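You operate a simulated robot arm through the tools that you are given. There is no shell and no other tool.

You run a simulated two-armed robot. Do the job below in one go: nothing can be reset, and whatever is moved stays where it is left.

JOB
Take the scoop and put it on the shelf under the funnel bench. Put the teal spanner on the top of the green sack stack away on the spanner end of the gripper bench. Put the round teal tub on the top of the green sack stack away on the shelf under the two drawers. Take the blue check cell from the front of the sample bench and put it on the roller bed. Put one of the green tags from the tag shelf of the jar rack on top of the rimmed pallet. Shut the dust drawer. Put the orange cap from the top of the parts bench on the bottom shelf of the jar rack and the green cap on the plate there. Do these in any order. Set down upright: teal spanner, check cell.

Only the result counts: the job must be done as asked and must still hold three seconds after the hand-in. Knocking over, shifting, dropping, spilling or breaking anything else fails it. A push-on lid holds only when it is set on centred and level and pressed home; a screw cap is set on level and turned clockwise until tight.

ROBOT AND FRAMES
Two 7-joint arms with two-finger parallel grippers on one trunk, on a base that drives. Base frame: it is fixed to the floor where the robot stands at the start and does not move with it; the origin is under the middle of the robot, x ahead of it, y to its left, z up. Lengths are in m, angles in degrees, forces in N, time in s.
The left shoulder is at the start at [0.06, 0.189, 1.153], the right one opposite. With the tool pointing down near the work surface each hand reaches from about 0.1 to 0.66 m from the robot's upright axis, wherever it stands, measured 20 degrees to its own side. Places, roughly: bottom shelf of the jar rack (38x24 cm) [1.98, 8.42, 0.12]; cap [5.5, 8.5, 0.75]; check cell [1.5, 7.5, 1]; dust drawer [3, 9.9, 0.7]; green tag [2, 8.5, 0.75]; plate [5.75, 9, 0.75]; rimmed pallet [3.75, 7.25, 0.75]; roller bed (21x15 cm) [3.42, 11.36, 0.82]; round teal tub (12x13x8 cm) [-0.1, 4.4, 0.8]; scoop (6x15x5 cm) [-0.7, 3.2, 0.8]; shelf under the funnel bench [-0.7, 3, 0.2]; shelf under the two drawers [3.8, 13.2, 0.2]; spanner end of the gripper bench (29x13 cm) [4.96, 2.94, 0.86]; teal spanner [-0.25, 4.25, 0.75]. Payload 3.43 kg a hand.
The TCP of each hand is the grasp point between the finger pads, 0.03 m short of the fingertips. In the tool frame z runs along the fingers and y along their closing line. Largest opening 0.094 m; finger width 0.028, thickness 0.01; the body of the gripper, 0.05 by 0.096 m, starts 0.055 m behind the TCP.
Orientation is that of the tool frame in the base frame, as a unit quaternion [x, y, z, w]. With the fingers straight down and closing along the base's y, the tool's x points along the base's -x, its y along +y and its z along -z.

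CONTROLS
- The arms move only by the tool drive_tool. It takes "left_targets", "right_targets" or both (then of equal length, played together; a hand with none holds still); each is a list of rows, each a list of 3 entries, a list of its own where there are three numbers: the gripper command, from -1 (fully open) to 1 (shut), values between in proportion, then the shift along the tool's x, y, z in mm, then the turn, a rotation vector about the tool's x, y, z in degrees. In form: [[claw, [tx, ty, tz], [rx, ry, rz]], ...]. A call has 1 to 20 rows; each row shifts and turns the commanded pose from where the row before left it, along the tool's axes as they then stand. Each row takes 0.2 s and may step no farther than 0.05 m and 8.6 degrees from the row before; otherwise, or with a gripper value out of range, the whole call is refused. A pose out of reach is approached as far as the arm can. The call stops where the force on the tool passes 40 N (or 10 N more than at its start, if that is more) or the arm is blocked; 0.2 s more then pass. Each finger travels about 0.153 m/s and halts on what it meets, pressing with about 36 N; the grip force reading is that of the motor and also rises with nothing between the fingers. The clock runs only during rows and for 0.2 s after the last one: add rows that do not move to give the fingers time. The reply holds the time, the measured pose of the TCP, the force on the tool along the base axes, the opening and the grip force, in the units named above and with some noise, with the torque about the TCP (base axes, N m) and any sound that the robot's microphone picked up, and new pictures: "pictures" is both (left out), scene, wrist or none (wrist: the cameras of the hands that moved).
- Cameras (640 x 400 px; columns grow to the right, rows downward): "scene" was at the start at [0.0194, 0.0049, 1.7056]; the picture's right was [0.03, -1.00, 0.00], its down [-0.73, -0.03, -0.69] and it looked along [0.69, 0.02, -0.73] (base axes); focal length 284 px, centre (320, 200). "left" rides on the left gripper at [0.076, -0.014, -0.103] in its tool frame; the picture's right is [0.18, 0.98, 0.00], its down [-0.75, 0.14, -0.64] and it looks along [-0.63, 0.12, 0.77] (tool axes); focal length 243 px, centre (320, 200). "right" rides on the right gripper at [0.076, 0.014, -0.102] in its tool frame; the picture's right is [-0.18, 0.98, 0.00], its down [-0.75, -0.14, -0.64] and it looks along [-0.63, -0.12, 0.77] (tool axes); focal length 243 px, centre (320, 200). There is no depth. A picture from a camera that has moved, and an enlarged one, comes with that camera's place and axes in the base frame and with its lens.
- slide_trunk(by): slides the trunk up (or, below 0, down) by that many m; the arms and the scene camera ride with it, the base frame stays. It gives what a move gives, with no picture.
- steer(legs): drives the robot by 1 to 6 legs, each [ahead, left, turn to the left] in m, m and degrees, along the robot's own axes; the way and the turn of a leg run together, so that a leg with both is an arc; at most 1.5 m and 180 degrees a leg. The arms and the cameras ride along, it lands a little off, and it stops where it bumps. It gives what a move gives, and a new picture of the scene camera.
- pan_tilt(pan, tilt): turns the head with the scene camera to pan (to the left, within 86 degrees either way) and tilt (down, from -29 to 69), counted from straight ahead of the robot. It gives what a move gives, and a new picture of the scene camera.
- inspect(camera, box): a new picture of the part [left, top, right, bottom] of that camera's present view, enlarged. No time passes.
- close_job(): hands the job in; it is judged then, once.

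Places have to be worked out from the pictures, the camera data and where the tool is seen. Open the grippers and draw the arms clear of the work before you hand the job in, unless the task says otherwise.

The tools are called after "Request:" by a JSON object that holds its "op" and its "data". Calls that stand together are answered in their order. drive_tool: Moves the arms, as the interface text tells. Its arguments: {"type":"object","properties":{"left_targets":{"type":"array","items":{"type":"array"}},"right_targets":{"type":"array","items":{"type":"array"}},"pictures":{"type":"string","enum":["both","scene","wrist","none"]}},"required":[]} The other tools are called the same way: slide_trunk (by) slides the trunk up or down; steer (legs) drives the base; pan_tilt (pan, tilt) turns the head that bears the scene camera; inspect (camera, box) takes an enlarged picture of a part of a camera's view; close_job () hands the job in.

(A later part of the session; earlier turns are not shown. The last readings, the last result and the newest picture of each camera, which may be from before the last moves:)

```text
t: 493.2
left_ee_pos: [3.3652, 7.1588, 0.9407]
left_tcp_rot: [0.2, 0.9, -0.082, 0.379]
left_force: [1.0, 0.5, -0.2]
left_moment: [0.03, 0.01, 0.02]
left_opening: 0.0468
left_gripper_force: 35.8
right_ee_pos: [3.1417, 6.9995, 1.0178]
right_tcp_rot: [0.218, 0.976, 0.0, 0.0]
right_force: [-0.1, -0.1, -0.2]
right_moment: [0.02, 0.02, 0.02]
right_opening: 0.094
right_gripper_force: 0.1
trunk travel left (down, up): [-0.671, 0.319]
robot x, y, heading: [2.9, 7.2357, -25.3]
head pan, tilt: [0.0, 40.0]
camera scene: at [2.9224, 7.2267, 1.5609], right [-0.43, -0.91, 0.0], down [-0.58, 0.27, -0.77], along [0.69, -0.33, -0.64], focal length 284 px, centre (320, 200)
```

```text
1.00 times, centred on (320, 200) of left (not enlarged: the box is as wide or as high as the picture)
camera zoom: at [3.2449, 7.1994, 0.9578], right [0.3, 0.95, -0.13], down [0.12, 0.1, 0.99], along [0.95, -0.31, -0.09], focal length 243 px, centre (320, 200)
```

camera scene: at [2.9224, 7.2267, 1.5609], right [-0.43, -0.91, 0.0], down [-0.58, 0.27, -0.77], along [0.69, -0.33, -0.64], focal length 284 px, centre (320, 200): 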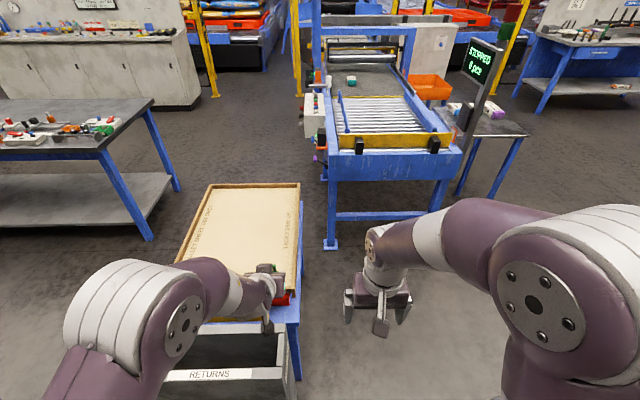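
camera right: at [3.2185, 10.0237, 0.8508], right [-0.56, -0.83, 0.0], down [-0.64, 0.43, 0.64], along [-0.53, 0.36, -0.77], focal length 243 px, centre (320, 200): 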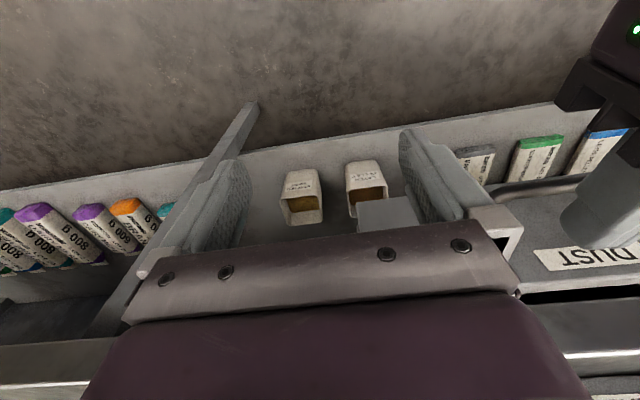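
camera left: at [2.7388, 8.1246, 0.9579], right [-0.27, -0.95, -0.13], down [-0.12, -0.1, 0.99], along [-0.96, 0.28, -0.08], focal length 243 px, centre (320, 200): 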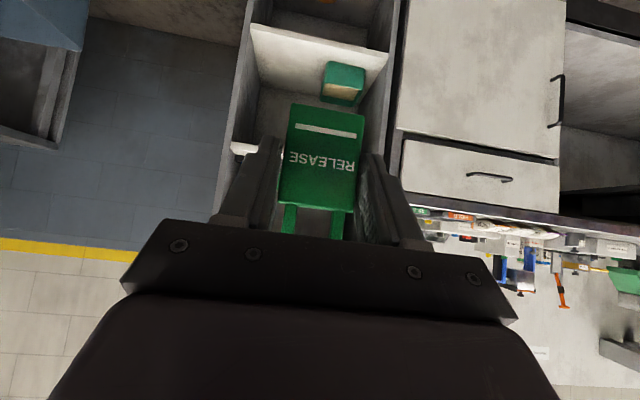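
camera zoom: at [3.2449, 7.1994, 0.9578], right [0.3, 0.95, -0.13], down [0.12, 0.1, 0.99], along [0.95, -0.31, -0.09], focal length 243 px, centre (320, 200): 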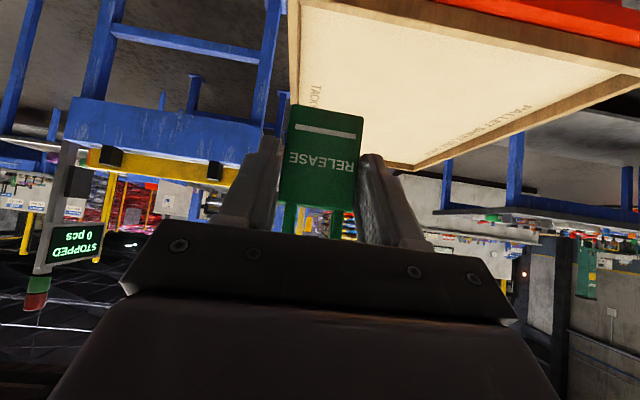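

The pallet rim is at z≈0.80 and extends from 8 to 47 cm left. I carry the tag over its inside, to about (3.576, 7.216).

Request:
{"op": "drive_tool", "data": {"left_targets": [[1, [-23.3, 28.2, 24], [0, 0, 0]], [1, [-23.3, 28.2, 24], [0, 0, 0]], [1, [-23.3, 28.2, 24], [0, 0, 0]], [1, [-23.3, 28.2, 24], [0, 0, 0]], [1, [-23.3, 28.2, 24], [0, 0, 0]], [1, [0, 0, 0], [0, 8.5, 0]], [1, [0, 0, 0], [0, 8.5, 0]], [1, [0, 0, 0], [0, 8.5, 0]], [1, [0, 0, 0], [0, 8.5, 0]], [1, [0, 0, 0], [0, 0, 0]]], "pictures": "both"}}

```text
t: 495.4
left_ee_pos: [3.5719, 7.2129, 0.937]
left_tcp_rot: [0.217, 0.95, -0.058, 0.218]
left_force: [0.0, 0.5, -0.1]
left_moment: [-0.01, 0.0, 0.02]
left_opening: 0.047
left_gripper_force: 36.0
left hand out of reach, approached as far as the arm can: row 7, 8, 9
right_ee_pos: [3.1407, 7.002, 1.0181]
right_tcp_rot: [0.217, 0.976, 0.0, 0.0]
right_force: [-0.1, -0.3, -0.7]
right_moment: [-0.04, 0.01, 0.02]
right_opening: 0.0941
right_gripper_force: 0.0
trunk travel left (down, up): [-0.671, 0.319]
robot x, y, heading: [2.9013, 7.2327, -25.2]
head pan, tilt: [0.0, 40.0]
camera scene: at [2.921, 7.2271, 1.5609], right [-0.43, -0.91, 0.0], down [-0.58, 0.27, -0.77], along [0.69, -0.33, -0.64], focal length 284 px, centre (320, 200)
camera left: at [3.4639, 7.2509, 0.9963], right [0.28, 0.95, -0.1], down [0.42, -0.03, 0.9], along [0.86, -0.3, -0.41], focal length 243 px, centre (320, 200)
```

scene: 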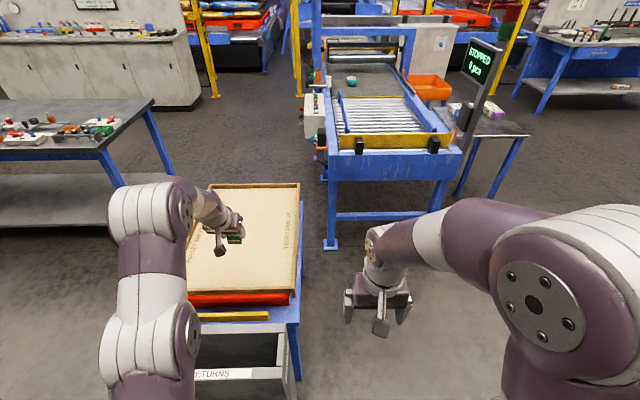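
left: 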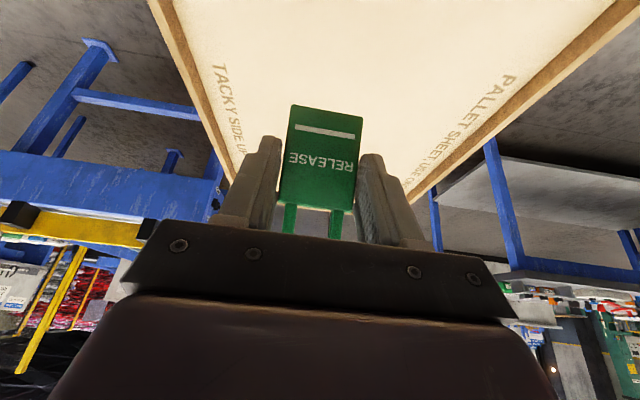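

The hand is now at 26° from vertical with the tag over the sheet, bottom edge around z≈0.894. I lower with the trunk.

Request:
{"op": "slide_trunk", "data": {"by": -0.085}}

Request:
{"op": "slide_trunk", "data": {"by": -0.012}}

Request:
{"op": "drive_tool", "data": {"left_targets": [[1, [0, 0, 0], [0, 0, 0]]], "pictures": "both"}}

```text
t: 496.6
left_ee_pos: [3.5716, 7.2135, 0.8526]
left_tcp_rot: [0.218, 0.95, -0.059, 0.216]
left_force: [0.6, 0.1, -0.4]
left_moment: [0.03, 0.01, -0.04]
left_opening: 0.047
left_gripper_force: 36.1
right_ee_pos: [3.1424, 7.0019, 0.9336]
right_tcp_rot: [0.218, 0.976, 0.0, 0.0]
right_force: [-0.4, -0.4, -0.8]
right_moment: [0.0, 0.0, 0.02]
right_opening: 0.094
right_gripper_force: 0.1
trunk travel left (down, up): [-0.586, 0.404]
robot x, y, heading: [2.9015, 7.2344, -25.3]
head pan, tilt: [0.0, 40.0]
```

```text
t: 497.2
left_ee_pos: [3.5711, 7.212, 0.8414]
left_tcp_rot: [0.217, 0.95, -0.058, 0.218]
left_force: [-0.1, 0.5, 0.3]
left_moment: [-0.03, 0.01, -0.01]
left_opening: 0.047
left_gripper_force: 35.8
right_ee_pos: [3.1411, 7.0018, 0.9205]
right_tcp_rot: [0.218, 0.976, 0.0, 0.0]
right_force: [0.1, -0.4, 0.0]
right_moment: [0.0, 0.05, 0.01]
right_opening: 0.094
right_gripper_force: 0.1
trunk travel left (down, up): [-0.574, 0.416]
robot x, y, heading: [2.8953, 7.2392, -25.0]
head pan, tilt: [0.0, 40.0]
```

```text
t: 497.6
left_ee_pos: [3.5724, 7.2122, 0.8411]
left_tcp_rot: [0.217, 0.95, -0.059, 0.218]
left_force: [-0.4, 0.1, -0.3]
left_moment: [-0.01, 0.03, 0.0]
left_opening: 0.0469
left_gripper_force: 36.1
right_ee_pos: [3.1423, 7.0015, 0.9207]
right_tcp_rot: [0.218, 0.976, 0.0, 0.0]
right_force: [-0.4, 1.4, -0.3]
right_moment: [0.01, -0.02, -0.04]
right_opening: 0.0937
right_gripper_force: 0.2
trunk travel left (down, up): [-0.574, 0.416]
robot x, y, heading: [2.8994, 7.2336, -24.9]
head pan, tilt: [0.0, 40.0]
camera scene: at [2.9217, 7.2271, 1.4639], right [-0.43, -0.91, 0.0], down [-0.58, 0.27, -0.77], along [0.69, -0.33, -0.64], focal length 284 px, centre (320, 200)
camera left: at [3.4645, 7.2509, 0.8991], right [0.28, 0.95, -0.1], down [0.42, -0.03, 0.9], along [0.86, -0.3, -0.41], focal length 243 px, centre (320, 200)
```

scene: 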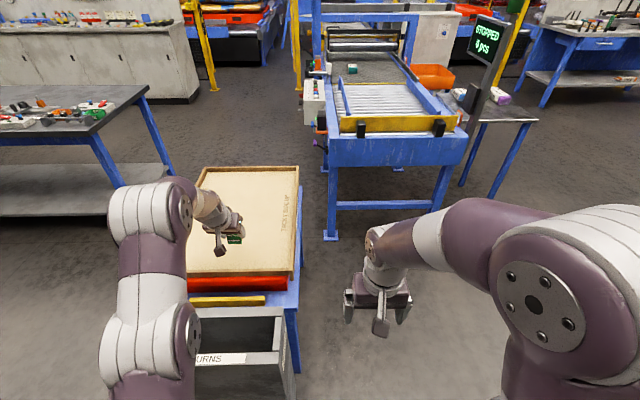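
left: 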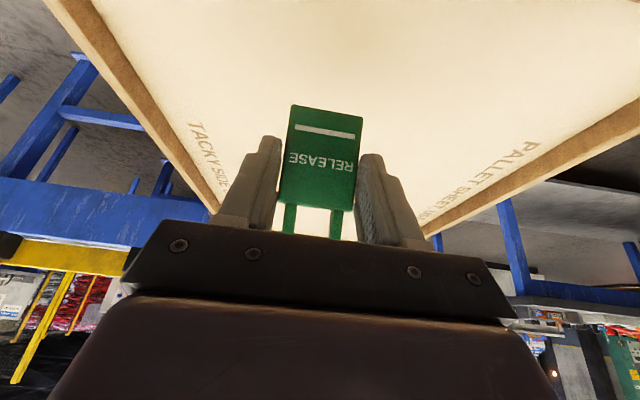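

Not touching yet; I continue lowering in small steps.

Request:
{"op": "slide_trunk", "data": {"by": -0.012}}

Request:
{"op": "slide_trunk", "data": {"by": -0.008}}

Request:
{"op": "drive_tool", "data": {"left_targets": [[1, [0, 0, 0], [0, 0, 0]]], "pictures": "wrist"}}

```text
t: 498.2
left_ee_pos: [3.5717, 7.2128, 0.8287]
left_tcp_rot: [0.217, 0.95, -0.058, 0.217]
left_force: [0.0, -1.0, -0.9]
left_moment: [0.01, 0.01, -0.01]
left_opening: 0.0468
left_gripper_force: 35.4
right_ee_pos: [3.1417, 7.0015, 0.9087]
right_tcp_rot: [0.218, 0.976, 0.0, -0.001]
right_force: [-0.3, -0.7, 0.1]
right_moment: [0.03, 0.0, -0.01]
right_opening: 0.0937
right_gripper_force: 0.1
trunk travel left (down, up): [-0.562, 0.428]
robot x, y, heading: [2.9004, 7.2365, -25.1]
head pan, tilt: [0.0, 40.0]
```

```text
t: 498.8
left_ee_pos: [3.5731, 7.2132, 0.8199]
left_tcp_rot: [0.217, 0.95, -0.058, 0.217]
left_force: [-0.2, -0.4, 0.4]
left_moment: [0.01, -0.02, 0.0]
left_opening: 0.0469
left_gripper_force: 35.7
right_ee_pos: [3.1416, 7.0008, 0.9011]
right_tcp_rot: [0.218, 0.976, 0.001, 0.001]
right_force: [0.4, 0.8, 0.0]
right_moment: [0.0, 0.01, -0.03]
right_opening: 0.094
right_gripper_force: 0.0
trunk travel left (down, up): [-0.554, 0.436]
robot x, y, heading: [2.8981, 7.235, -25.2]
head pan, tilt: [0.0, 40.0]
```

```text
t: 499.2
left_ee_pos: [3.5718, 7.2126, 0.8195]
left_tcp_rot: [0.217, 0.95, -0.059, 0.218]
left_force: [0.1, 0.7, -1.4]
left_moment: [0.01, -0.02, 0.02]
left_opening: 0.0466
left_gripper_force: 36.1
right_ee_pos: [3.1409, 7.0006, 0.901]
right_tcp_rot: [0.217, 0.976, 0.0, 0.0]
right_force: [0.6, -0.8, 0.4]
right_moment: [-0.02, -0.01, 0.02]
right_opening: 0.0939
right_gripper_force: 0.1
trunk travel left (down, up): [-0.554, 0.436]
robot x, y, heading: [2.8973, 7.2349, -25.4]
head pan, tilt: [0.0, 40.0]
camera left: at [3.4645, 7.2509, 0.8791], right [0.28, 0.95, -0.1], down [0.42, -0.03, 0.9], along [0.86, -0.3, -0.41], focal length 243 px, centre (320, 200)
```

left: 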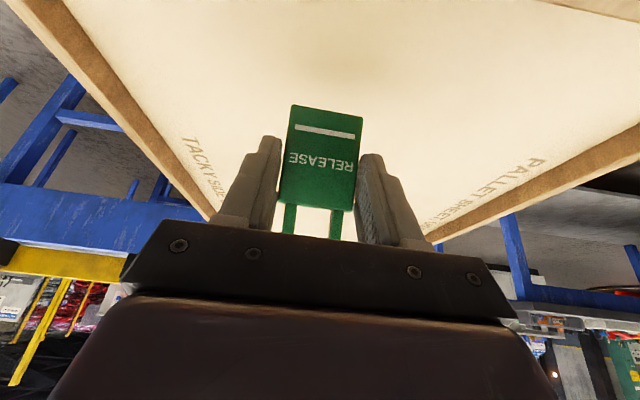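

Request:
{"op": "slide_trunk", "data": {"by": -0.008}}

Request:
{"op": "slide_trunk", "data": {"by": -0.008}}

Request:
{"op": "drive_tool", "data": {"left_targets": [[1, [0, 0, 0], [0, 0, 0]]], "pictures": "both"}}

```text
t: 499.7
left_ee_pos: [3.5718, 7.2133, 0.8122]
left_tcp_rot: [0.218, 0.95, -0.059, 0.217]
left_force: [-0.4, 0.9, -0.4]
left_moment: [0.0, -0.03, 0.01]
left_opening: 0.0467
left_gripper_force: 35.6
right_ee_pos: [3.1419, 7.0005, 0.893]
right_tcp_rot: [0.218, 0.976, 0.0, 0.0]
right_force: [-0.4, -0.4, -0.5]
right_moment: [-0.02, 0.0, 0.01]
right_opening: 0.0941
right_gripper_force: 0.1
trunk travel left (down, up): [-0.546, 0.444]
robot x, y, heading: [2.8979, 7.237, -25.0]
head pan, tilt: [0.0, 40.0]
```

```text
t: 500.3
left_ee_pos: [3.5713, 7.2126, 0.8058]
left_tcp_rot: [0.216, 0.95, -0.059, 0.218]
left_force: [-0.7, 0.3, -0.3]
left_moment: [0.0, -0.02, 0.03]
left_opening: 0.0472
left_gripper_force: 36.1
right_ee_pos: [3.1412, 7.0013, 0.8853]
right_tcp_rot: [0.218, 0.976, 0.0, 0.0]
right_force: [-0.7, 0.2, 0.6]
right_moment: [-0.04, 0.01, -0.01]
right_opening: 0.0938
right_gripper_force: 0.2
trunk travel left (down, up): [-0.538, 0.452]
robot x, y, heading: [2.9008, 7.236, -25.3]
head pan, tilt: [0.0, 40.0]
```

```text
t: 500.7
left_ee_pos: [3.571, 7.2126, 0.8052]
left_tcp_rot: [0.218, 0.95, -0.059, 0.217]
left_force: [-0.8, 0.8, 0.8]
left_moment: [-0.02, 0.0, 0.01]
left_opening: 0.047
left_gripper_force: 35.9
right_ee_pos: [3.1426, 7.0009, 0.8851]
right_tcp_rot: [0.217, 0.976, 0.0, 0.0]
right_force: [0.4, -0.7, 0.2]
right_moment: [0.04, 0.01, 0.02]
right_opening: 0.094
right_gripper_force: 0.1
trunk travel left (down, up): [-0.538, 0.452]
robot x, y, heading: [2.9007, 7.2343, -25.1]
head pan, tilt: [0.0, 40.0]
camera scene: at [2.9217, 7.2271, 1.4279], right [-0.43, -0.91, 0.0], down [-0.58, 0.27, -0.77], along [0.69, -0.33, -0.64], focal length 284 px, centre (320, 200)
camera left: at [3.4645, 7.2509, 0.8631], right [0.28, 0.95, -0.1], down [0.42, -0.03, 0.9], along [0.86, -0.3, -0.41], focal length 243 px, centre (320, 200)
```

scene: 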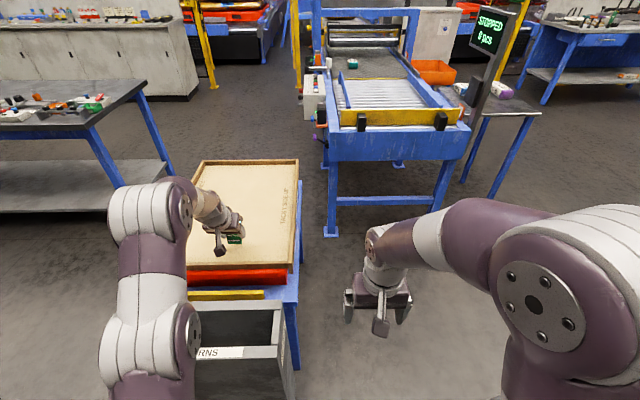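
left: 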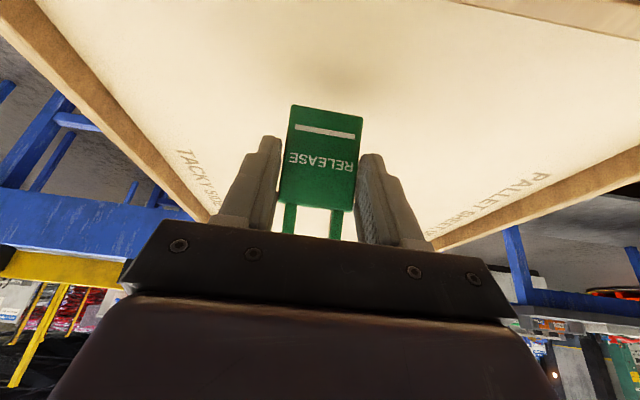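

A shadow is closing in under the tag; a little further.

Request:
{"op": "slide_trunk", "data": {"by": -0.008}}

Request:
{"op": "slide_trunk", "data": {"by": -0.006}}

Request:
{"op": "drive_tool", "data": {"left_targets": [[1, [0, 0, 0], [0, 0, 0]]], "pictures": "wrist"}}

```text
t: 501.3
left_ee_pos: [3.572, 7.213, 0.7976]
left_tcp_rot: [0.217, 0.95, -0.059, 0.217]
left_force: [0.0, -0.1, -0.6]
left_moment: [0.0, -0.01, 0.01]
left_opening: 0.0472
left_gripper_force: 35.6
right_ee_pos: [3.1422, 7.0015, 0.8764]
right_tcp_rot: [0.217, 0.976, -0.001, 0.0]
right_force: [-0.1, 0.3, -0.6]
right_moment: [0.03, -0.02, 0.01]
right_opening: 0.0939
right_gripper_force: 0.1
trunk travel left (down, up): [-0.53, 0.46]
robot x, y, heading: [2.9007, 7.2349, -25.3]
head pan, tilt: [0.0, 40.0]
```

```text
t: 501.8
left_ee_pos: [3.5726, 7.2124, 0.7907]
left_tcp_rot: [0.217, 0.95, -0.058, 0.218]
left_force: [0.3, -0.8, 0.0]
left_moment: [-0.01, -0.03, 0.02]
left_opening: 0.0468
left_gripper_force: 36.2
right_ee_pos: [3.1419, 7.0012, 0.8707]
right_tcp_rot: [0.217, 0.976, 0.0, 0.0]
right_force: [-0.3, 0.5, -1.1]
right_moment: [0.01, 0.02, -0.01]
right_opening: 0.0936
right_gripper_force: 0.1
trunk travel left (down, up): [-0.524, 0.466]
robot x, y, heading: [2.8997, 7.2381, -25.3]
head pan, tilt: [0.0, 40.0]
```

```text
t: 502.2
left_ee_pos: [3.5726, 7.2127, 0.79]
left_tcp_rot: [0.217, 0.95, -0.059, 0.217]
left_force: [0.7, 0.1, -0.5]
left_moment: [0.0, -0.03, -0.03]
left_opening: 0.0467
left_gripper_force: 36.5
right_ee_pos: [3.1406, 7.0007, 0.8712]
right_tcp_rot: [0.218, 0.976, 0.0, 0.0]
right_force: [0.5, -0.2, 0.6]
right_moment: [-0.04, -0.03, 0.0]
right_opening: 0.0941
right_gripper_force: 0.0
trunk travel left (down, up): [-0.524, 0.466]
robot x, y, heading: [2.897, 7.2344, -25.3]
head pan, tilt: [0.0, 40.0]
camera left: at [3.4645, 7.2509, 0.8491], right [0.28, 0.95, -0.1], down [0.42, -0.03, 0.9], along [0.86, -0.3, -0.41], focal length 243 px, centre (320, 200)
```

left: 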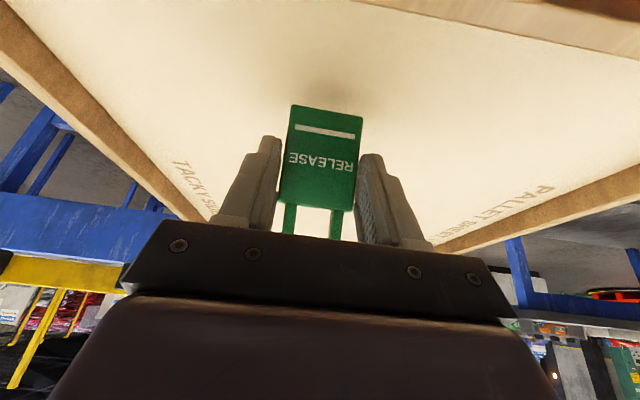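

Request:
{"op": "slide_trunk", "data": {"by": -0.006}}

Request:
{"op": "slide_trunk", "data": {"by": -0.005}}

Request:
{"op": "drive_tool", "data": {"left_targets": [[1, [0, 0, 0], [0, 0, 0]]], "pictures": "wrist"}}

```text
t: 502.8
left_ee_pos: [3.5711, 7.2131, 0.7843]
left_tcp_rot: [0.216, 0.95, -0.059, 0.218]
left_force: [0.7, -0.5, -0.2]
left_moment: [0.0, 0.0, 0.0]
left_opening: 0.047
left_gripper_force: 36.1
right_ee_pos: [3.1406, 6.9999, 0.8653]
right_tcp_rot: [0.218, 0.976, 0.0, 0.0]
right_force: [0.2, -0.3, 1.3]
right_moment: [0.01, 0.0, 0.02]
right_opening: 0.0941
right_gripper_force: 0.1
trunk travel left (down, up): [-0.518, 0.472]
robot x, y, heading: [2.9008, 7.2332, -25.1]
head pan, tilt: [0.0, 40.0]
```

```text
t: 503.3
left_ee_pos: [3.5717, 7.214, 0.7796]
left_tcp_rot: [0.217, 0.95, -0.059, 0.218]
left_force: [0.2, 0.5, -0.2]
left_moment: [0.0, 0.05, 0.02]
left_opening: 0.0467
left_gripper_force: 36.2
right_ee_pos: [3.1413, 7.002, 0.8604]
right_tcp_rot: [0.217, 0.976, -0.001, 0.0]
right_force: [0.3, 0.9, -0.1]
right_moment: [-0.01, 0.0, 0.03]
right_opening: 0.094
right_gripper_force: 0.0
trunk travel left (down, up): [-0.513, 0.477]
robot x, y, heading: [2.8994, 7.235, -25.1]
head pan, tilt: [0.0, 40.0]
```

```text
t: 503.7
left_ee_pos: [3.5715, 7.2129, 0.7794]
left_tcp_rot: [0.217, 0.95, -0.059, 0.217]
left_force: [0.4, -0.9, -0.3]
left_moment: [-0.02, 0.01, -0.02]
left_opening: 0.0469
left_gripper_force: 36.0
right_ee_pos: [3.1414, 7.0021, 0.8603]
right_tcp_rot: [0.218, 0.976, 0.0, -0.001]
right_force: [-0.5, -0.4, 0.2]
right_moment: [0.0, 0.0, 0.04]
right_opening: 0.0941
right_gripper_force: 0.1
trunk travel left (down, up): [-0.513, 0.477]
robot x, y, heading: [2.9007, 7.2321, -25.1]
head pan, tilt: [0.0, 40.0]
camera left: at [3.4645, 7.2509, 0.8381], right [0.28, 0.95, -0.1], down [0.42, -0.03, 0.9], along [0.86, -0.3, -0.41], focal length 243 px, centre (320, 200)
```

left: 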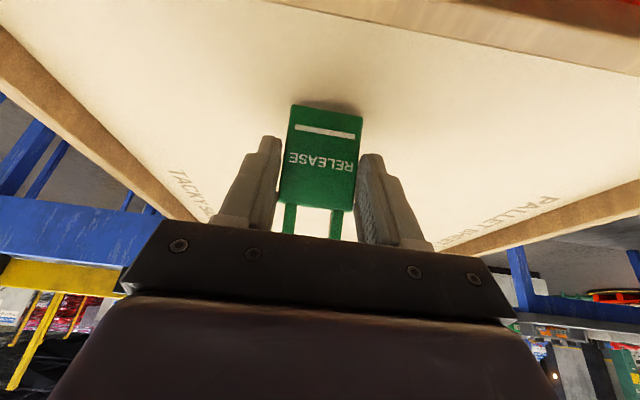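

Request:
{"op": "slide_trunk", "data": {"by": -0.004}}

Request:
{"op": "slide_trunk", "data": {"by": -0.004}}

Request:
{"op": "slide_trunk", "data": {"by": -0.004}}

```text
t: 504.2
left_ee_pos: [3.573, 7.213, 0.776]
left_tcp_rot: [0.217, 0.95, -0.06, 0.218]
left_force: [0.3, -0.2, 2.7]
left_moment: [0.04, -0.02, 0.02]
left_opening: 0.0472
left_gripper_force: 35.7
right_ee_pos: [3.1415, 7.0007, 0.8558]
right_tcp_rot: [0.217, 0.976, 0.001, 0.0]
right_force: [-0.3, 0.6, -0.1]
right_moment: [-0.03, 0.02, -0.03]
right_opening: 0.0941
right_gripper_force: 0.1
trunk travel left (down, up): [-0.509, 0.481]
robot x, y, heading: [2.8992, 7.2379, -25.1]
head pan, tilt: [0.0, 40.0]
```

```text
t: 504.8
left_ee_pos: [3.5727, 7.2122, 0.7758]
left_tcp_rot: [0.217, 0.949, -0.058, 0.221]
left_force: [0.0, -0.5, 17.7]
left_moment: [0.3, -0.17, -0.03]
left_opening: 0.047
left_gripper_force: 36.0
right_ee_pos: [3.1404, 7.0009, 0.8532]
right_tcp_rot: [0.218, 0.976, 0.0, 0.001]
right_force: [0.6, 0.3, 0.2]
right_moment: [0.02, 0.01, 0.01]
right_opening: 0.0941
right_gripper_force: 0.0
trunk travel left (down, up): [-0.505, 0.485]
robot x, y, heading: [2.9024, 7.2347, -25.1]
head pan, tilt: [0.0, 40.0]
```

```text
t: 505.3
left_ee_pos: [3.5719, 7.2114, 0.7723]
left_tcp_rot: [0.217, 0.949, -0.058, 0.222]
left_force: [4.8, -4.1, 33.7]
left_moment: [-0.15, -0.23, 0.01]
left_opening: 0.0473
left_gripper_force: 35.2
right_ee_pos: [3.1391, 7.0014, 0.8482]
right_tcp_rot: [0.216, 0.976, 0.0, 0.002]
right_force: [-0.1, -0.7, 0.1]
right_moment: [0.0, -0.03, 0.01]
right_opening: 0.0942
right_gripper_force: 0.0
trunk travel left (down, up): [-0.501, 0.489]
robot x, y, heading: [2.8994, 7.2359, -25.1]
head pan, tilt: [0.0, 40.0]
```

The tag's bottom edge is on the sheet (34 N). I ease up 6 mm and open the fingers to let it lie down.

Request:
{"op": "slide_trunk", "data": {"by": 0.007}}

Request:
{"op": "drive_tool", "data": {"left_targets": [[0.5, [0, 0, 0], [0, 0, 0]], [0, [0, 0, 0], [0, 0, 0]], [-0.5, [0, 0, 0], [0, 0, 0]], [-0.8, [0, 0, 0], [0, 0, 0]], [-0.8, [0, 0, 0], [0, 0, 0]], [-0.8, [0, 0, 0], [0, 0, 0]]], "pictures": "both"}}

```text
t: 505.9
left_ee_pos: [3.5687, 7.2139, 0.7731]
left_tcp_rot: [0.217, 0.95, -0.059, 0.215]
left_force: [1.0, -0.9, 8.8]
left_moment: [0.05, -0.02, -0.01]
left_opening: 0.0469
left_gripper_force: 35.8
right_ee_pos: [3.1415, 7.0007, 0.8547]
right_tcp_rot: [0.217, 0.976, 0.0, 0.001]
right_force: [-0.5, -0.2, 0.3]
right_moment: [0.0, 0.01, 0.03]
right_opening: 0.0939
right_gripper_force: 0.1
trunk travel left (down, up): [-0.508, 0.482]
robot x, y, heading: [2.8998, 7.2347, -25.2]
head pan, tilt: [0.0, 40.0]
```

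```text
t: 507.3
left_ee_pos: [3.5731, 7.2123, 0.7738]
left_tcp_rot: [0.217, 0.95, -0.058, 0.217]
left_force: [0.3, 0.2, -0.1]
left_moment: [-0.06, -0.02, 0.02]
left_opening: 0.0845
left_gripper_force: 0.1
right_ee_pos: [3.1412, 7.0015, 0.8555]
right_tcp_rot: [0.218, 0.976, 0.0, 0.0]
right_force: [0.1, 0.9, 0.2]
right_moment: [0.05, 0.0, 0.02]
right_opening: 0.0943
right_gripper_force: 0.1
trunk travel left (down, up): [-0.508, 0.482]
robot x, y, heading: [2.8966, 7.2358, -25.1]
head pan, tilt: [0.0, 40.0]
camera scene: at [2.9217, 7.2271, 1.3979], right [-0.43, -0.91, 0.0], down [-0.58, 0.27, -0.77], along [0.69, -0.33, -0.64], focal length 284 px, centre (320, 200)
camera left: at [3.4645, 7.2509, 0.8331], right [0.28, 0.95, -0.1], down [0.42, -0.03, 0.9], along [0.86, -0.3, -0.41], focal length 243 px, centre (320, 200)
```

scene: 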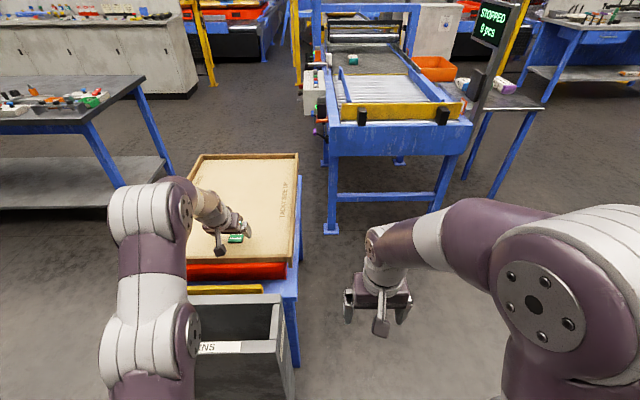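
left: 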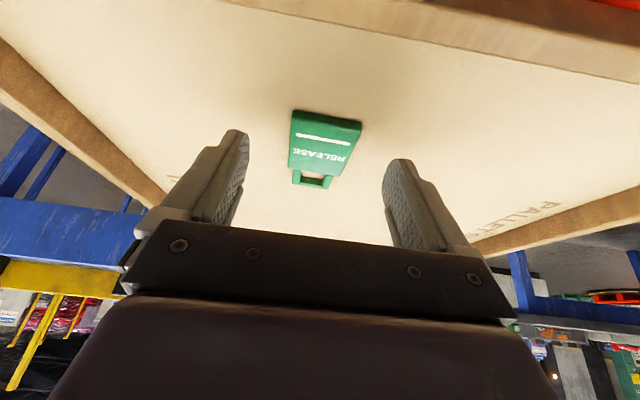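

The green tag lies flat on the pallet sheet. I raise the trunk, draw the left hand in and level it, then back away from the pallet.

Request:
{"op": "slide_trunk", "data": {"by": 0.25}}

Request:
{"op": "drive_tool", "data": {"left_targets": [[-1, [37, 0, -18], [0, 0, 0]], [-1, [37, 0, -18], [0, 0, 0]], [-1, [37, -10, -18], [0, 0, 0]], [-1, [37, -10, -18], [0, 0, 0]], [-1, [37, -10, -18], [0, 8.5, 0]], [-1, [20, -10, 0], [0, 8.5, 0]], [-1, [0, 0, 0], [0, 8.5, 0]], [-1, [0, 0, 0], [0, 0, 0]]], "pictures": "none"}}

Request:
{"op": "steer", "data": {"legs": [[-0.4, 0, 0]]}}

Request:
{"op": "inspect", "data": {"camera": "scene", "box": [150, 140, 350, 300]}}

```text
t: 509.9
left_ee_pos: [3.5717, 7.213, 1.0247]
left_tcp_rot: [0.218, 0.95, -0.06, 0.218]
left_force: [0.8, -0.8, 0.2]
left_moment: [0.01, 0.02, 0.02]
left_opening: 0.0847
left_gripper_force: 0.0
right_ee_pos: [3.1412, 7.0009, 1.1046]
right_tcp_rot: [0.217, 0.976, 0.0, 0.001]
right_force: [0.7, 1.5, 0.0]
right_moment: [0.0, -0.01, 0.01]
right_opening: 0.0941
right_gripper_force: 0.0
trunk travel left (down, up): [-0.758, 0.232]
robot x, y, heading: [2.8965, 7.236, -25.1]
head pan, tilt: [0.0, 40.0]
```

```text
t: 511.6
left_ee_pos: [3.343, 7.2784, 1.0027]
left_tcp_rot: [0.223, 0.972, -0.028, 0.075]
left_force: [0.3, -0.4, 0.7]
left_moment: [0.01, -0.02, -0.02]
left_opening: 0.094
left_gripper_force: 0.1
left hand out of reach, approached as far as the arm can: row 6, 7
right_ee_pos: [3.1409, 7.0003, 1.1047]
right_tcp_rot: [0.217, 0.976, 0.001, 0.0]
right_force: [-0.2, -0.6, 0.5]
right_moment: [-0.01, -0.01, 0.01]
right_opening: 0.0941
right_gripper_force: 0.1
trunk travel left (down, up): [-0.758, 0.232]
robot x, y, heading: [2.9, 7.2341, -25.2]
head pan, tilt: [0.0, 40.0]
```

```text
t: 514.2
left_ee_pos: [2.9756, 7.4511, 1.0034]
left_tcp_rot: [0.223, 0.972, -0.028, 0.075]
left_force: [0.5, 0.1, 0.1]
left_moment: [0.01, -0.01, 0.02]
left_opening: 0.094
left_gripper_force: 0.1
right_ee_pos: [2.7739, 7.1748, 1.106]
right_tcp_rot: [0.218, 0.976, 0.001, 0.0]
right_force: [0.1, 0.5, 0.4]
right_moment: [-0.01, -0.03, 0.04]
right_opening: 0.094
right_gripper_force: 0.0
trunk travel left (down, up): [-0.758, 0.232]
robot x, y, heading: [2.5333, 7.4124, -25.2]
head pan, tilt: [0.0, 40.0]
camera scene: at [2.5539, 7.4, 1.6479], right [-0.43, -0.91, 0.0], down [-0.58, 0.27, -0.77], along [0.69, -0.33, -0.64], focal length 284 px, centre (320, 200)
```

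scene: 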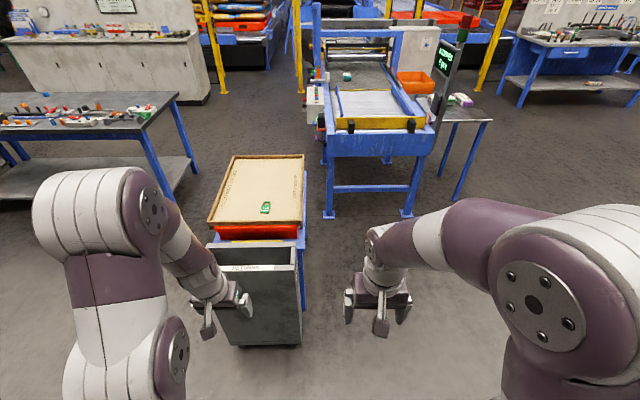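

```text
2.50 times, centred on (250, 220) of scene
camera zoom: at [2.5539, 7.4, 1.6479], right [-0.43, -0.91, 0.0], down [-0.58, 0.27, -0.77], along [0.69, -0.33, -0.64], focal length 710 px, centre (495, 150)
```

zoom: 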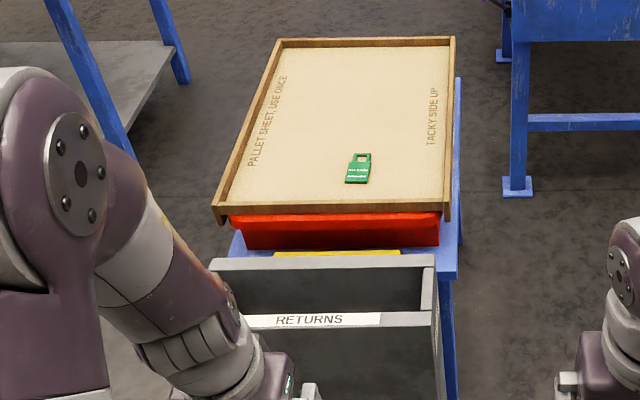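

The tag is on the pallet. Now the caps: I drive up the aisle and round toward the parts bench.

Request:
{"op": "pan_tilt", "data": {"pan": 0, "tilt": 20}}

Request:
{"op": "steer", "data": {"legs": [[0, 0, 90], [1.3, 0, 0], [0, 0, -75]]}}

```text
t: 515.0
left_ee_pos: [2.9747, 7.4505, 1.0045]
left_tcp_rot: [0.223, 0.972, -0.028, 0.075]
left_force: [0.0, 0.9, 0.3]
left_moment: [0.02, 0.0, 0.02]
left_opening: 0.094
left_gripper_force: 0.1
right_ee_pos: [2.7735, 7.1737, 1.1042]
right_tcp_rot: [0.217, 0.976, 0.0, 0.0]
right_force: [-0.5, -0.7, 0.4]
right_moment: [0.04, 0.02, 0.01]
right_opening: 0.094
right_gripper_force: 0.0
trunk travel left (down, up): [-0.758, 0.232]
robot x, y, heading: [2.5364, 7.4077, -25.3]
head pan, tilt: [0.0, 20.0]
camera scene: at [2.5611, 7.3965, 1.6792], right [-0.43, -0.91, 0.0], down [-0.31, 0.15, -0.94], along [0.85, -0.4, -0.34], focal length 284 px, centre (320, 200)
```

scene: 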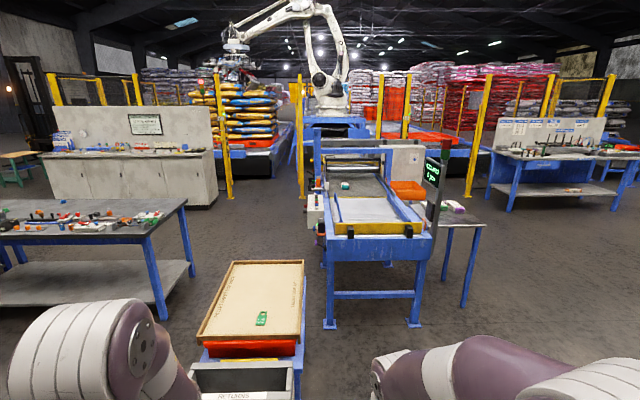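

```text
t: 528.5
left_ee_pos: [3.5287, 8.7259, 1.0037]
left_tcp_rot: [0.103, 0.991, -0.019, 0.078]
left_force: [-0.7, 0.0, 0.4]
left_moment: [0.01, 0.0, -0.04]
left_opening: 0.0941
left_gripper_force: 0.0
right_ee_pos: [3.3996, 8.4077, 1.1042]
right_tcp_rot: [0.098, 0.995, 0.0, 0.0]
right_force: [-1.1, 0.0, -0.8]
right_moment: [0.0, 0.02, -0.04]
right_opening: 0.0941
right_gripper_force: 0.1
trunk travel left (down, up): [-0.758, 0.232]
robot x, y, heading: [3.1059, 8.5776, -10.8]
head pan, tilt: [0.0, 20.0]
camera scene: at [3.1395, 8.5721, 1.6793], right [-0.19, -0.98, 0.0], down [-0.34, 0.07, -0.94], along [0.92, -0.18, -0.34], focal length 284 px, centre (320, 200)
```

scene: 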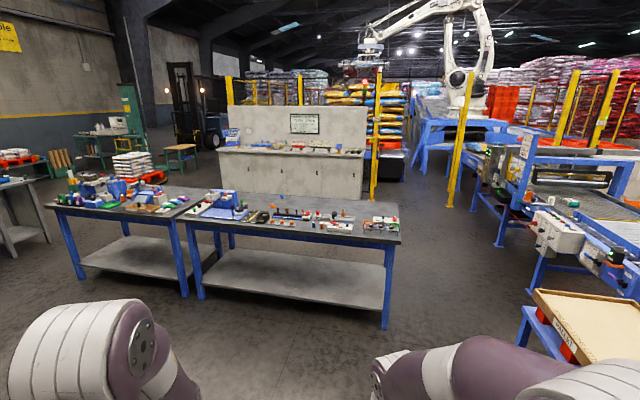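

The parts bench is the right-hand table ahead; the listed cap and plate project to about (278, 209) and (222, 203). I zoom in.

Request:
{"op": "inspect", "data": {"camera": "scene", "box": [170, 170, 410, 260]}}

Request:
{"op": "inspect", "data": {"camera": "scene", "box": [190, 180, 290, 240]}}

```text
2.67 times, centred on (290, 215) of scene
camera zoom: at [3.1395, 8.5721, 1.6793], right [-0.19, -0.98, 0.0], down [-0.34, 0.07, -0.94], along [0.92, -0.18, -0.34], focal length 757 px, centre (400, 160)
```

zoom: 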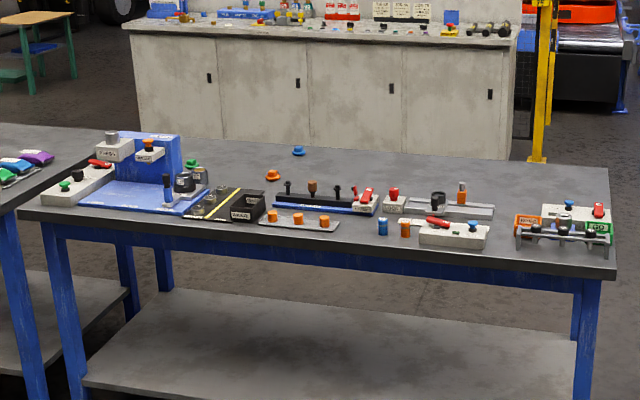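

```text
6.40 times, centred on (240, 210) of scene
camera zoom: at [3.1395, 8.5721, 1.6793], right [-0.19, -0.98, 0.0], down [-0.34, 0.07, -0.94], along [0.92, -0.18, -0.34], focal length 1818 px, centre (832, 136)
```

zoom: 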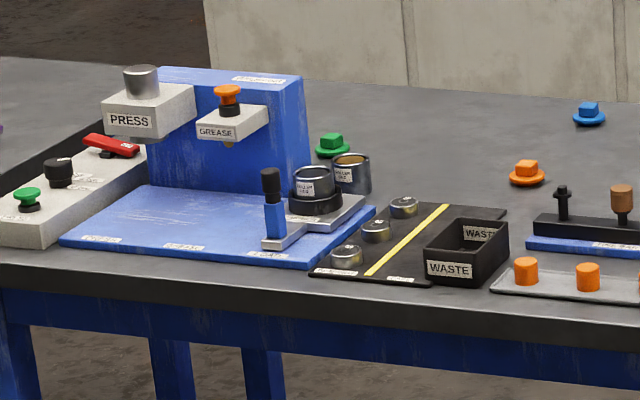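

The green, orange and blue caps lie along the far side of the parts bench, and the listed plate position is hidden behind the blue press, so I should work from the bench's far side. I raise the trunk for clearance and drive through the gap between the bench's right end and the pallet/conveyor.

Request:
{"op": "slide_trunk", "data": {"by": 0.15}}

Request:
{"op": "steer", "data": {"legs": [[0, 0, -15.4], [1.3, -0.27, 0]]}}

```text
t: 530.3
left_ee_pos: [3.5288, 8.7258, 1.1539]
left_tcp_rot: [0.103, 0.991, -0.019, 0.078]
left_force: [0.4, -1.2, -0.3]
left_moment: [0.0, 0.01, -0.01]
left_opening: 0.0941
left_gripper_force: 0.1
right_ee_pos: [3.3989, 8.4076, 1.2557]
right_tcp_rot: [0.097, 0.995, -0.001, 0.0]
right_force: [0.0, -1.5, -0.6]
right_moment: [0.01, 0.01, 0.02]
right_opening: 0.0941
right_gripper_force: 0.1
trunk travel left (down, up): [-0.908, 0.082]
robot x, y, heading: [3.1075, 8.5767, -11.0]
head pan, tilt: [0.0, 20.0]
```

```text
t: 537.8
left_ee_pos: [4.5832, 7.7879, 1.1536]
left_tcp_rot: [0.236, 0.968, -0.029, 0.075]
left_force: [-0.2, 0.2, -0.7]
left_moment: [0.0, -0.01, -0.04]
left_opening: 0.0938
left_gripper_force: 0.1
right_ee_pos: [4.3738, 7.5167, 1.2556]
right_tcp_rot: [0.23, 0.973, -0.001, 0.0]
right_force: [-0.3, 0.1, -0.7]
right_moment: [0.02, 0.0, 0.01]
right_opening: 0.0941
right_gripper_force: 0.0
trunk travel left (down, up): [-0.908, 0.082]
robot x, y, heading: [4.1392, 7.7569, -26.7]
head pan, tilt: [0.0, 20.0]
camera scene: at [4.1674, 7.7452, 1.8293], right [-0.45, -0.89, 0.0], down [-0.31, 0.15, -0.94], along [0.84, -0.42, -0.34], focal length 284 px, centre (320, 200)
```

scene: 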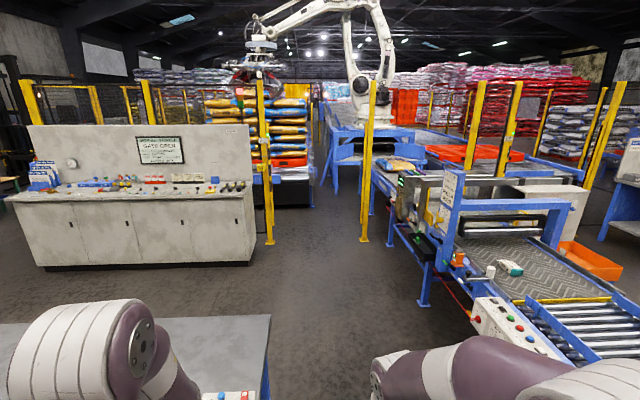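

I check the passage by tilting the head down.

Request:
{"op": "pan_tilt", "data": {"pan": 0, "tilt": 45}}

```text
t: 538.7
left_ee_pos: [4.5838, 7.788, 1.154]
left_tcp_rot: [0.237, 0.968, -0.029, 0.075]
left_force: [0.5, 0.0, 0.2]
left_moment: [-0.03, -0.02, 0.01]
left_opening: 0.0942
left_gripper_force: 0.1
right_ee_pos: [4.3737, 7.5158, 1.2553]
right_tcp_rot: [0.23, 0.973, 0.0, 0.0]
right_force: [0.5, 0.0, 0.0]
right_moment: [-0.02, 0.03, -0.01]
right_opening: 0.0939
right_gripper_force: 0.1
trunk travel left (down, up): [-0.908, 0.082]
robot x, y, heading: [4.1394, 7.757, -26.7]
head pan, tilt: [0.0, 45.0]
camera scene: at [4.1575, 7.75, 1.7907], right [-0.45, -0.89, 0.0], down [-0.63, 0.32, -0.71], along [0.63, -0.32, -0.71], focal length 284 px, centre (320, 200)
```

scene: 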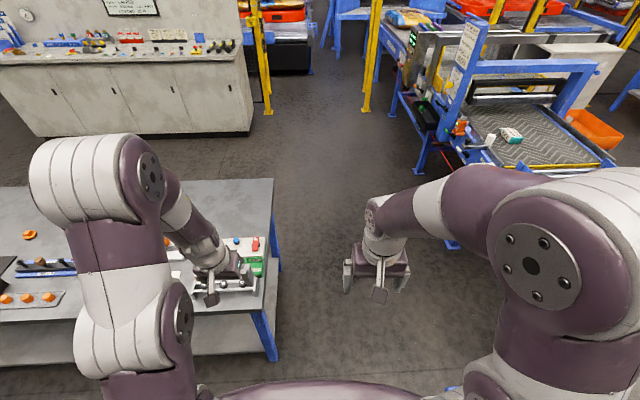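

The gap between the pallet corner and the bench corner is about 0.75 m wide and runs diagonally to my right. I turn 25° right, drive through, and straighten up.

Request:
{"op": "steer", "data": {"legs": [[0, 0, -25], [0.8, 0, 0], [0, 0, 25]]}}

```text
t: 545.5
left_ee_pos: [5.0713, 7.1777, 1.1537]
left_tcp_rot: [0.229, 0.97, -0.028, 0.074]
left_force: [0.0, 0.1, 0.7]
left_moment: [0.0, 0.02, 0.03]
left_opening: 0.094
left_gripper_force: 0.1
right_ee_pos: [4.866, 6.9021, 1.2547]
right_tcp_rot: [0.223, 0.975, 0.001, 0.0]
right_force: [-0.9, 0.0, 0.7]
right_moment: [-0.01, -0.01, -0.02]
right_opening: 0.0941
right_gripper_force: 0.0
trunk travel left (down, up): [-0.908, 0.082]
robot x, y, heading: [4.627, 7.1382, -25.7]
head pan, tilt: [0.0, 45.0]
camera scene: at [4.6456, 7.1315, 1.7906], right [-0.43, -0.9, 0.0], down [-0.64, 0.31, -0.71], along [0.64, -0.31, -0.71], focal length 284 px, centre (320, 200)
```

scene: 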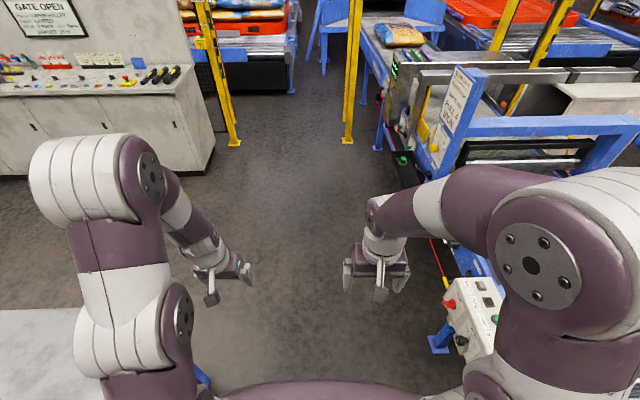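

I drive into the far aisle, slide left along the bench's back side and turn round to face it.

Request:
{"op": "steer", "data": {"legs": [[1.1, 0, 0], [0, 1.5, 0], [0, 0.3, 0], [0, 0, 90], [0, 0, 90]]}}

```text
t: 567.5
left_ee_pos: [5.9459, 8.2497, 1.1539]
left_tcp_rot: [0.971, -0.224, -0.076, -0.029]
left_force: [0.0, -0.7, 0.2]
left_moment: [-0.01, 0.0, 0.0]
left_opening: 0.094
left_gripper_force: 0.1
right_ee_pos: [6.1491, 8.5266, 1.2547]
right_tcp_rot: [0.976, -0.218, 0.0, 0.0]
right_force: [0.5, -0.2, -1.3]
right_moment: [0.0, -0.02, -0.01]
right_opening: 0.094
right_gripper_force: 0.0
trunk travel left (down, up): [-0.908, 0.082]
robot x, y, heading: [6.3931, 8.2923, 154.5]
head pan, tilt: [0.0, 45.0]
camera scene: at [6.3708, 8.3031, 1.7906], right [0.43, 0.9, 0.0], down [0.64, -0.3, -0.71], along [-0.64, 0.3, -0.71], focal length 284 px, centre (320, 200)
```

scene: 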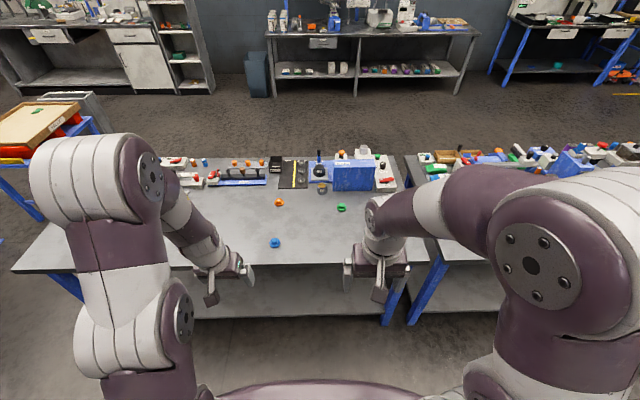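

From this side the bench top is clear: blue cap nearest, orange and green caps beyond. I zoom in to look for the plate.

Request:
{"op": "inspect", "data": {"camera": "scene", "box": [150, 135, 440, 280]}}

Request:
{"op": "inspect", "data": {"camera": "scene", "box": [255, 145, 415, 245]}}

```text
2.21 times, centred on (295, 208) of scene
camera zoom: at [6.3708, 8.3031, 1.7906], right [0.43, 0.9, 0.0], down [0.64, -0.3, -0.71], along [-0.64, 0.3, -0.71], focal length 627 px, centre (375, 183)
```

zoom: 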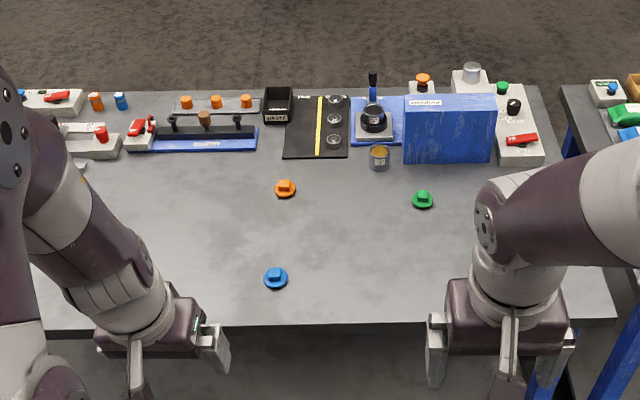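

```text
4.00 times, centred on (335, 195) of scene
camera zoom: at [6.3708, 8.3031, 1.7906], right [0.43, 0.9, 0.0], down [0.64, -0.3, -0.71], along [-0.64, 0.3, -0.71], focal length 1136 px, centre (260, 220)
```

zoom: 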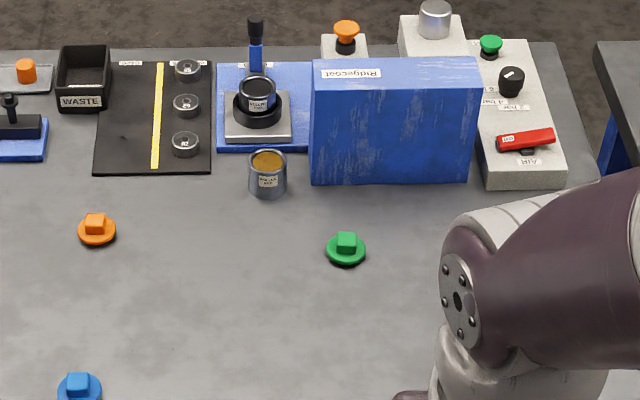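

The listed plate spot projects right behind my right forearm. I shift right 0.4 m to uncover it.

Request:
{"op": "steer", "data": {"legs": [[0, -0.42, 0]]}}

Request:
{"op": "inspect", "data": {"camera": "scene", "box": [180, 135, 440, 280]}}

```text
t: 570.1
left_ee_pos: [6.1269, 8.6308, 1.1528]
left_tcp_rot: [0.971, -0.226, -0.075, -0.029]
left_force: [-0.2, -0.3, -0.5]
left_moment: [-0.02, -0.01, -0.02]
left_opening: 0.0937
left_gripper_force: 0.1
right_ee_pos: [6.3295, 8.9075, 1.2553]
right_tcp_rot: [0.976, -0.219, 0.001, -0.001]
right_force: [0.7, 0.1, -1.1]
right_moment: [0.0, 0.01, 0.0]
right_opening: 0.0939
right_gripper_force: 0.1
trunk travel left (down, up): [-0.908, 0.082]
robot x, y, heading: [6.5693, 8.6714, 154.5]
head pan, tilt: [0.0, 45.0]
camera scene: at [6.5503, 8.6822, 1.7906], right [0.43, 0.9, 0.0], down [0.64, -0.3, -0.71], along [-0.64, 0.3, -0.71], focal length 284 px, centre (320, 200)
```

scene: 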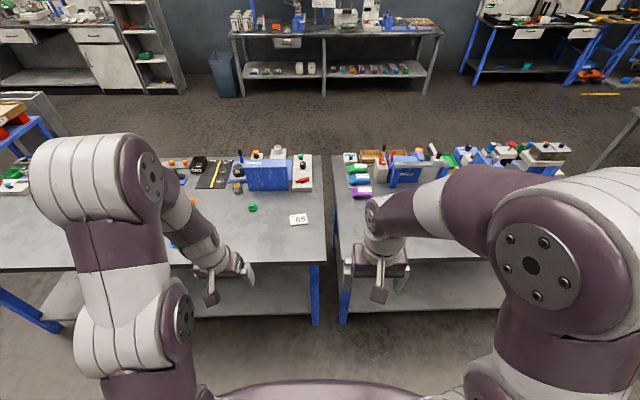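

```text
2.46 times, centred on (310, 208) of scene
camera zoom: at [6.5503, 8.6822, 1.7906], right [0.43, 0.9, 0.0], down [0.64, -0.3, -0.71], along [-0.64, 0.3, -0.71], focal length 699 px, centre (345, 182)
```

zoom: 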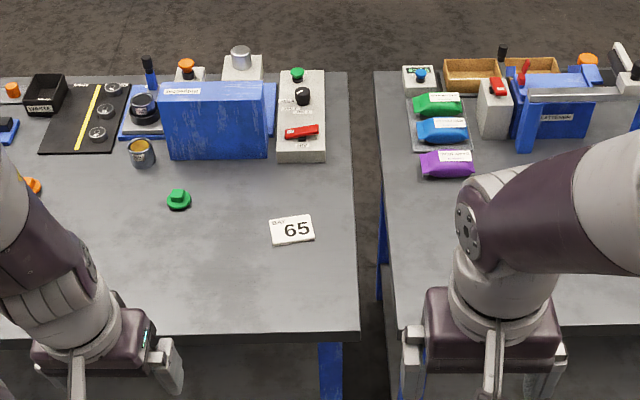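

There it is: a small white plate marked "BAY 65" lies on the bench. I zoom in on it and the green cap.

Request:
{"op": "inspect", "data": {"camera": "scene", "box": [235, 190, 325, 245]}}

```text
7.11 times, centred on (280, 218) of scene
camera zoom: at [6.5503, 8.6822, 1.7906], right [0.43, 0.9, 0.0], down [0.64, -0.3, -0.71], along [-0.64, 0.3, -0.71], focal length 2020 px, centre (604, 76)
```

zoom: 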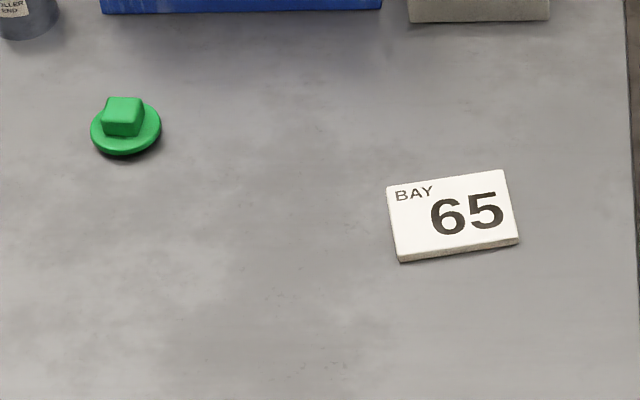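

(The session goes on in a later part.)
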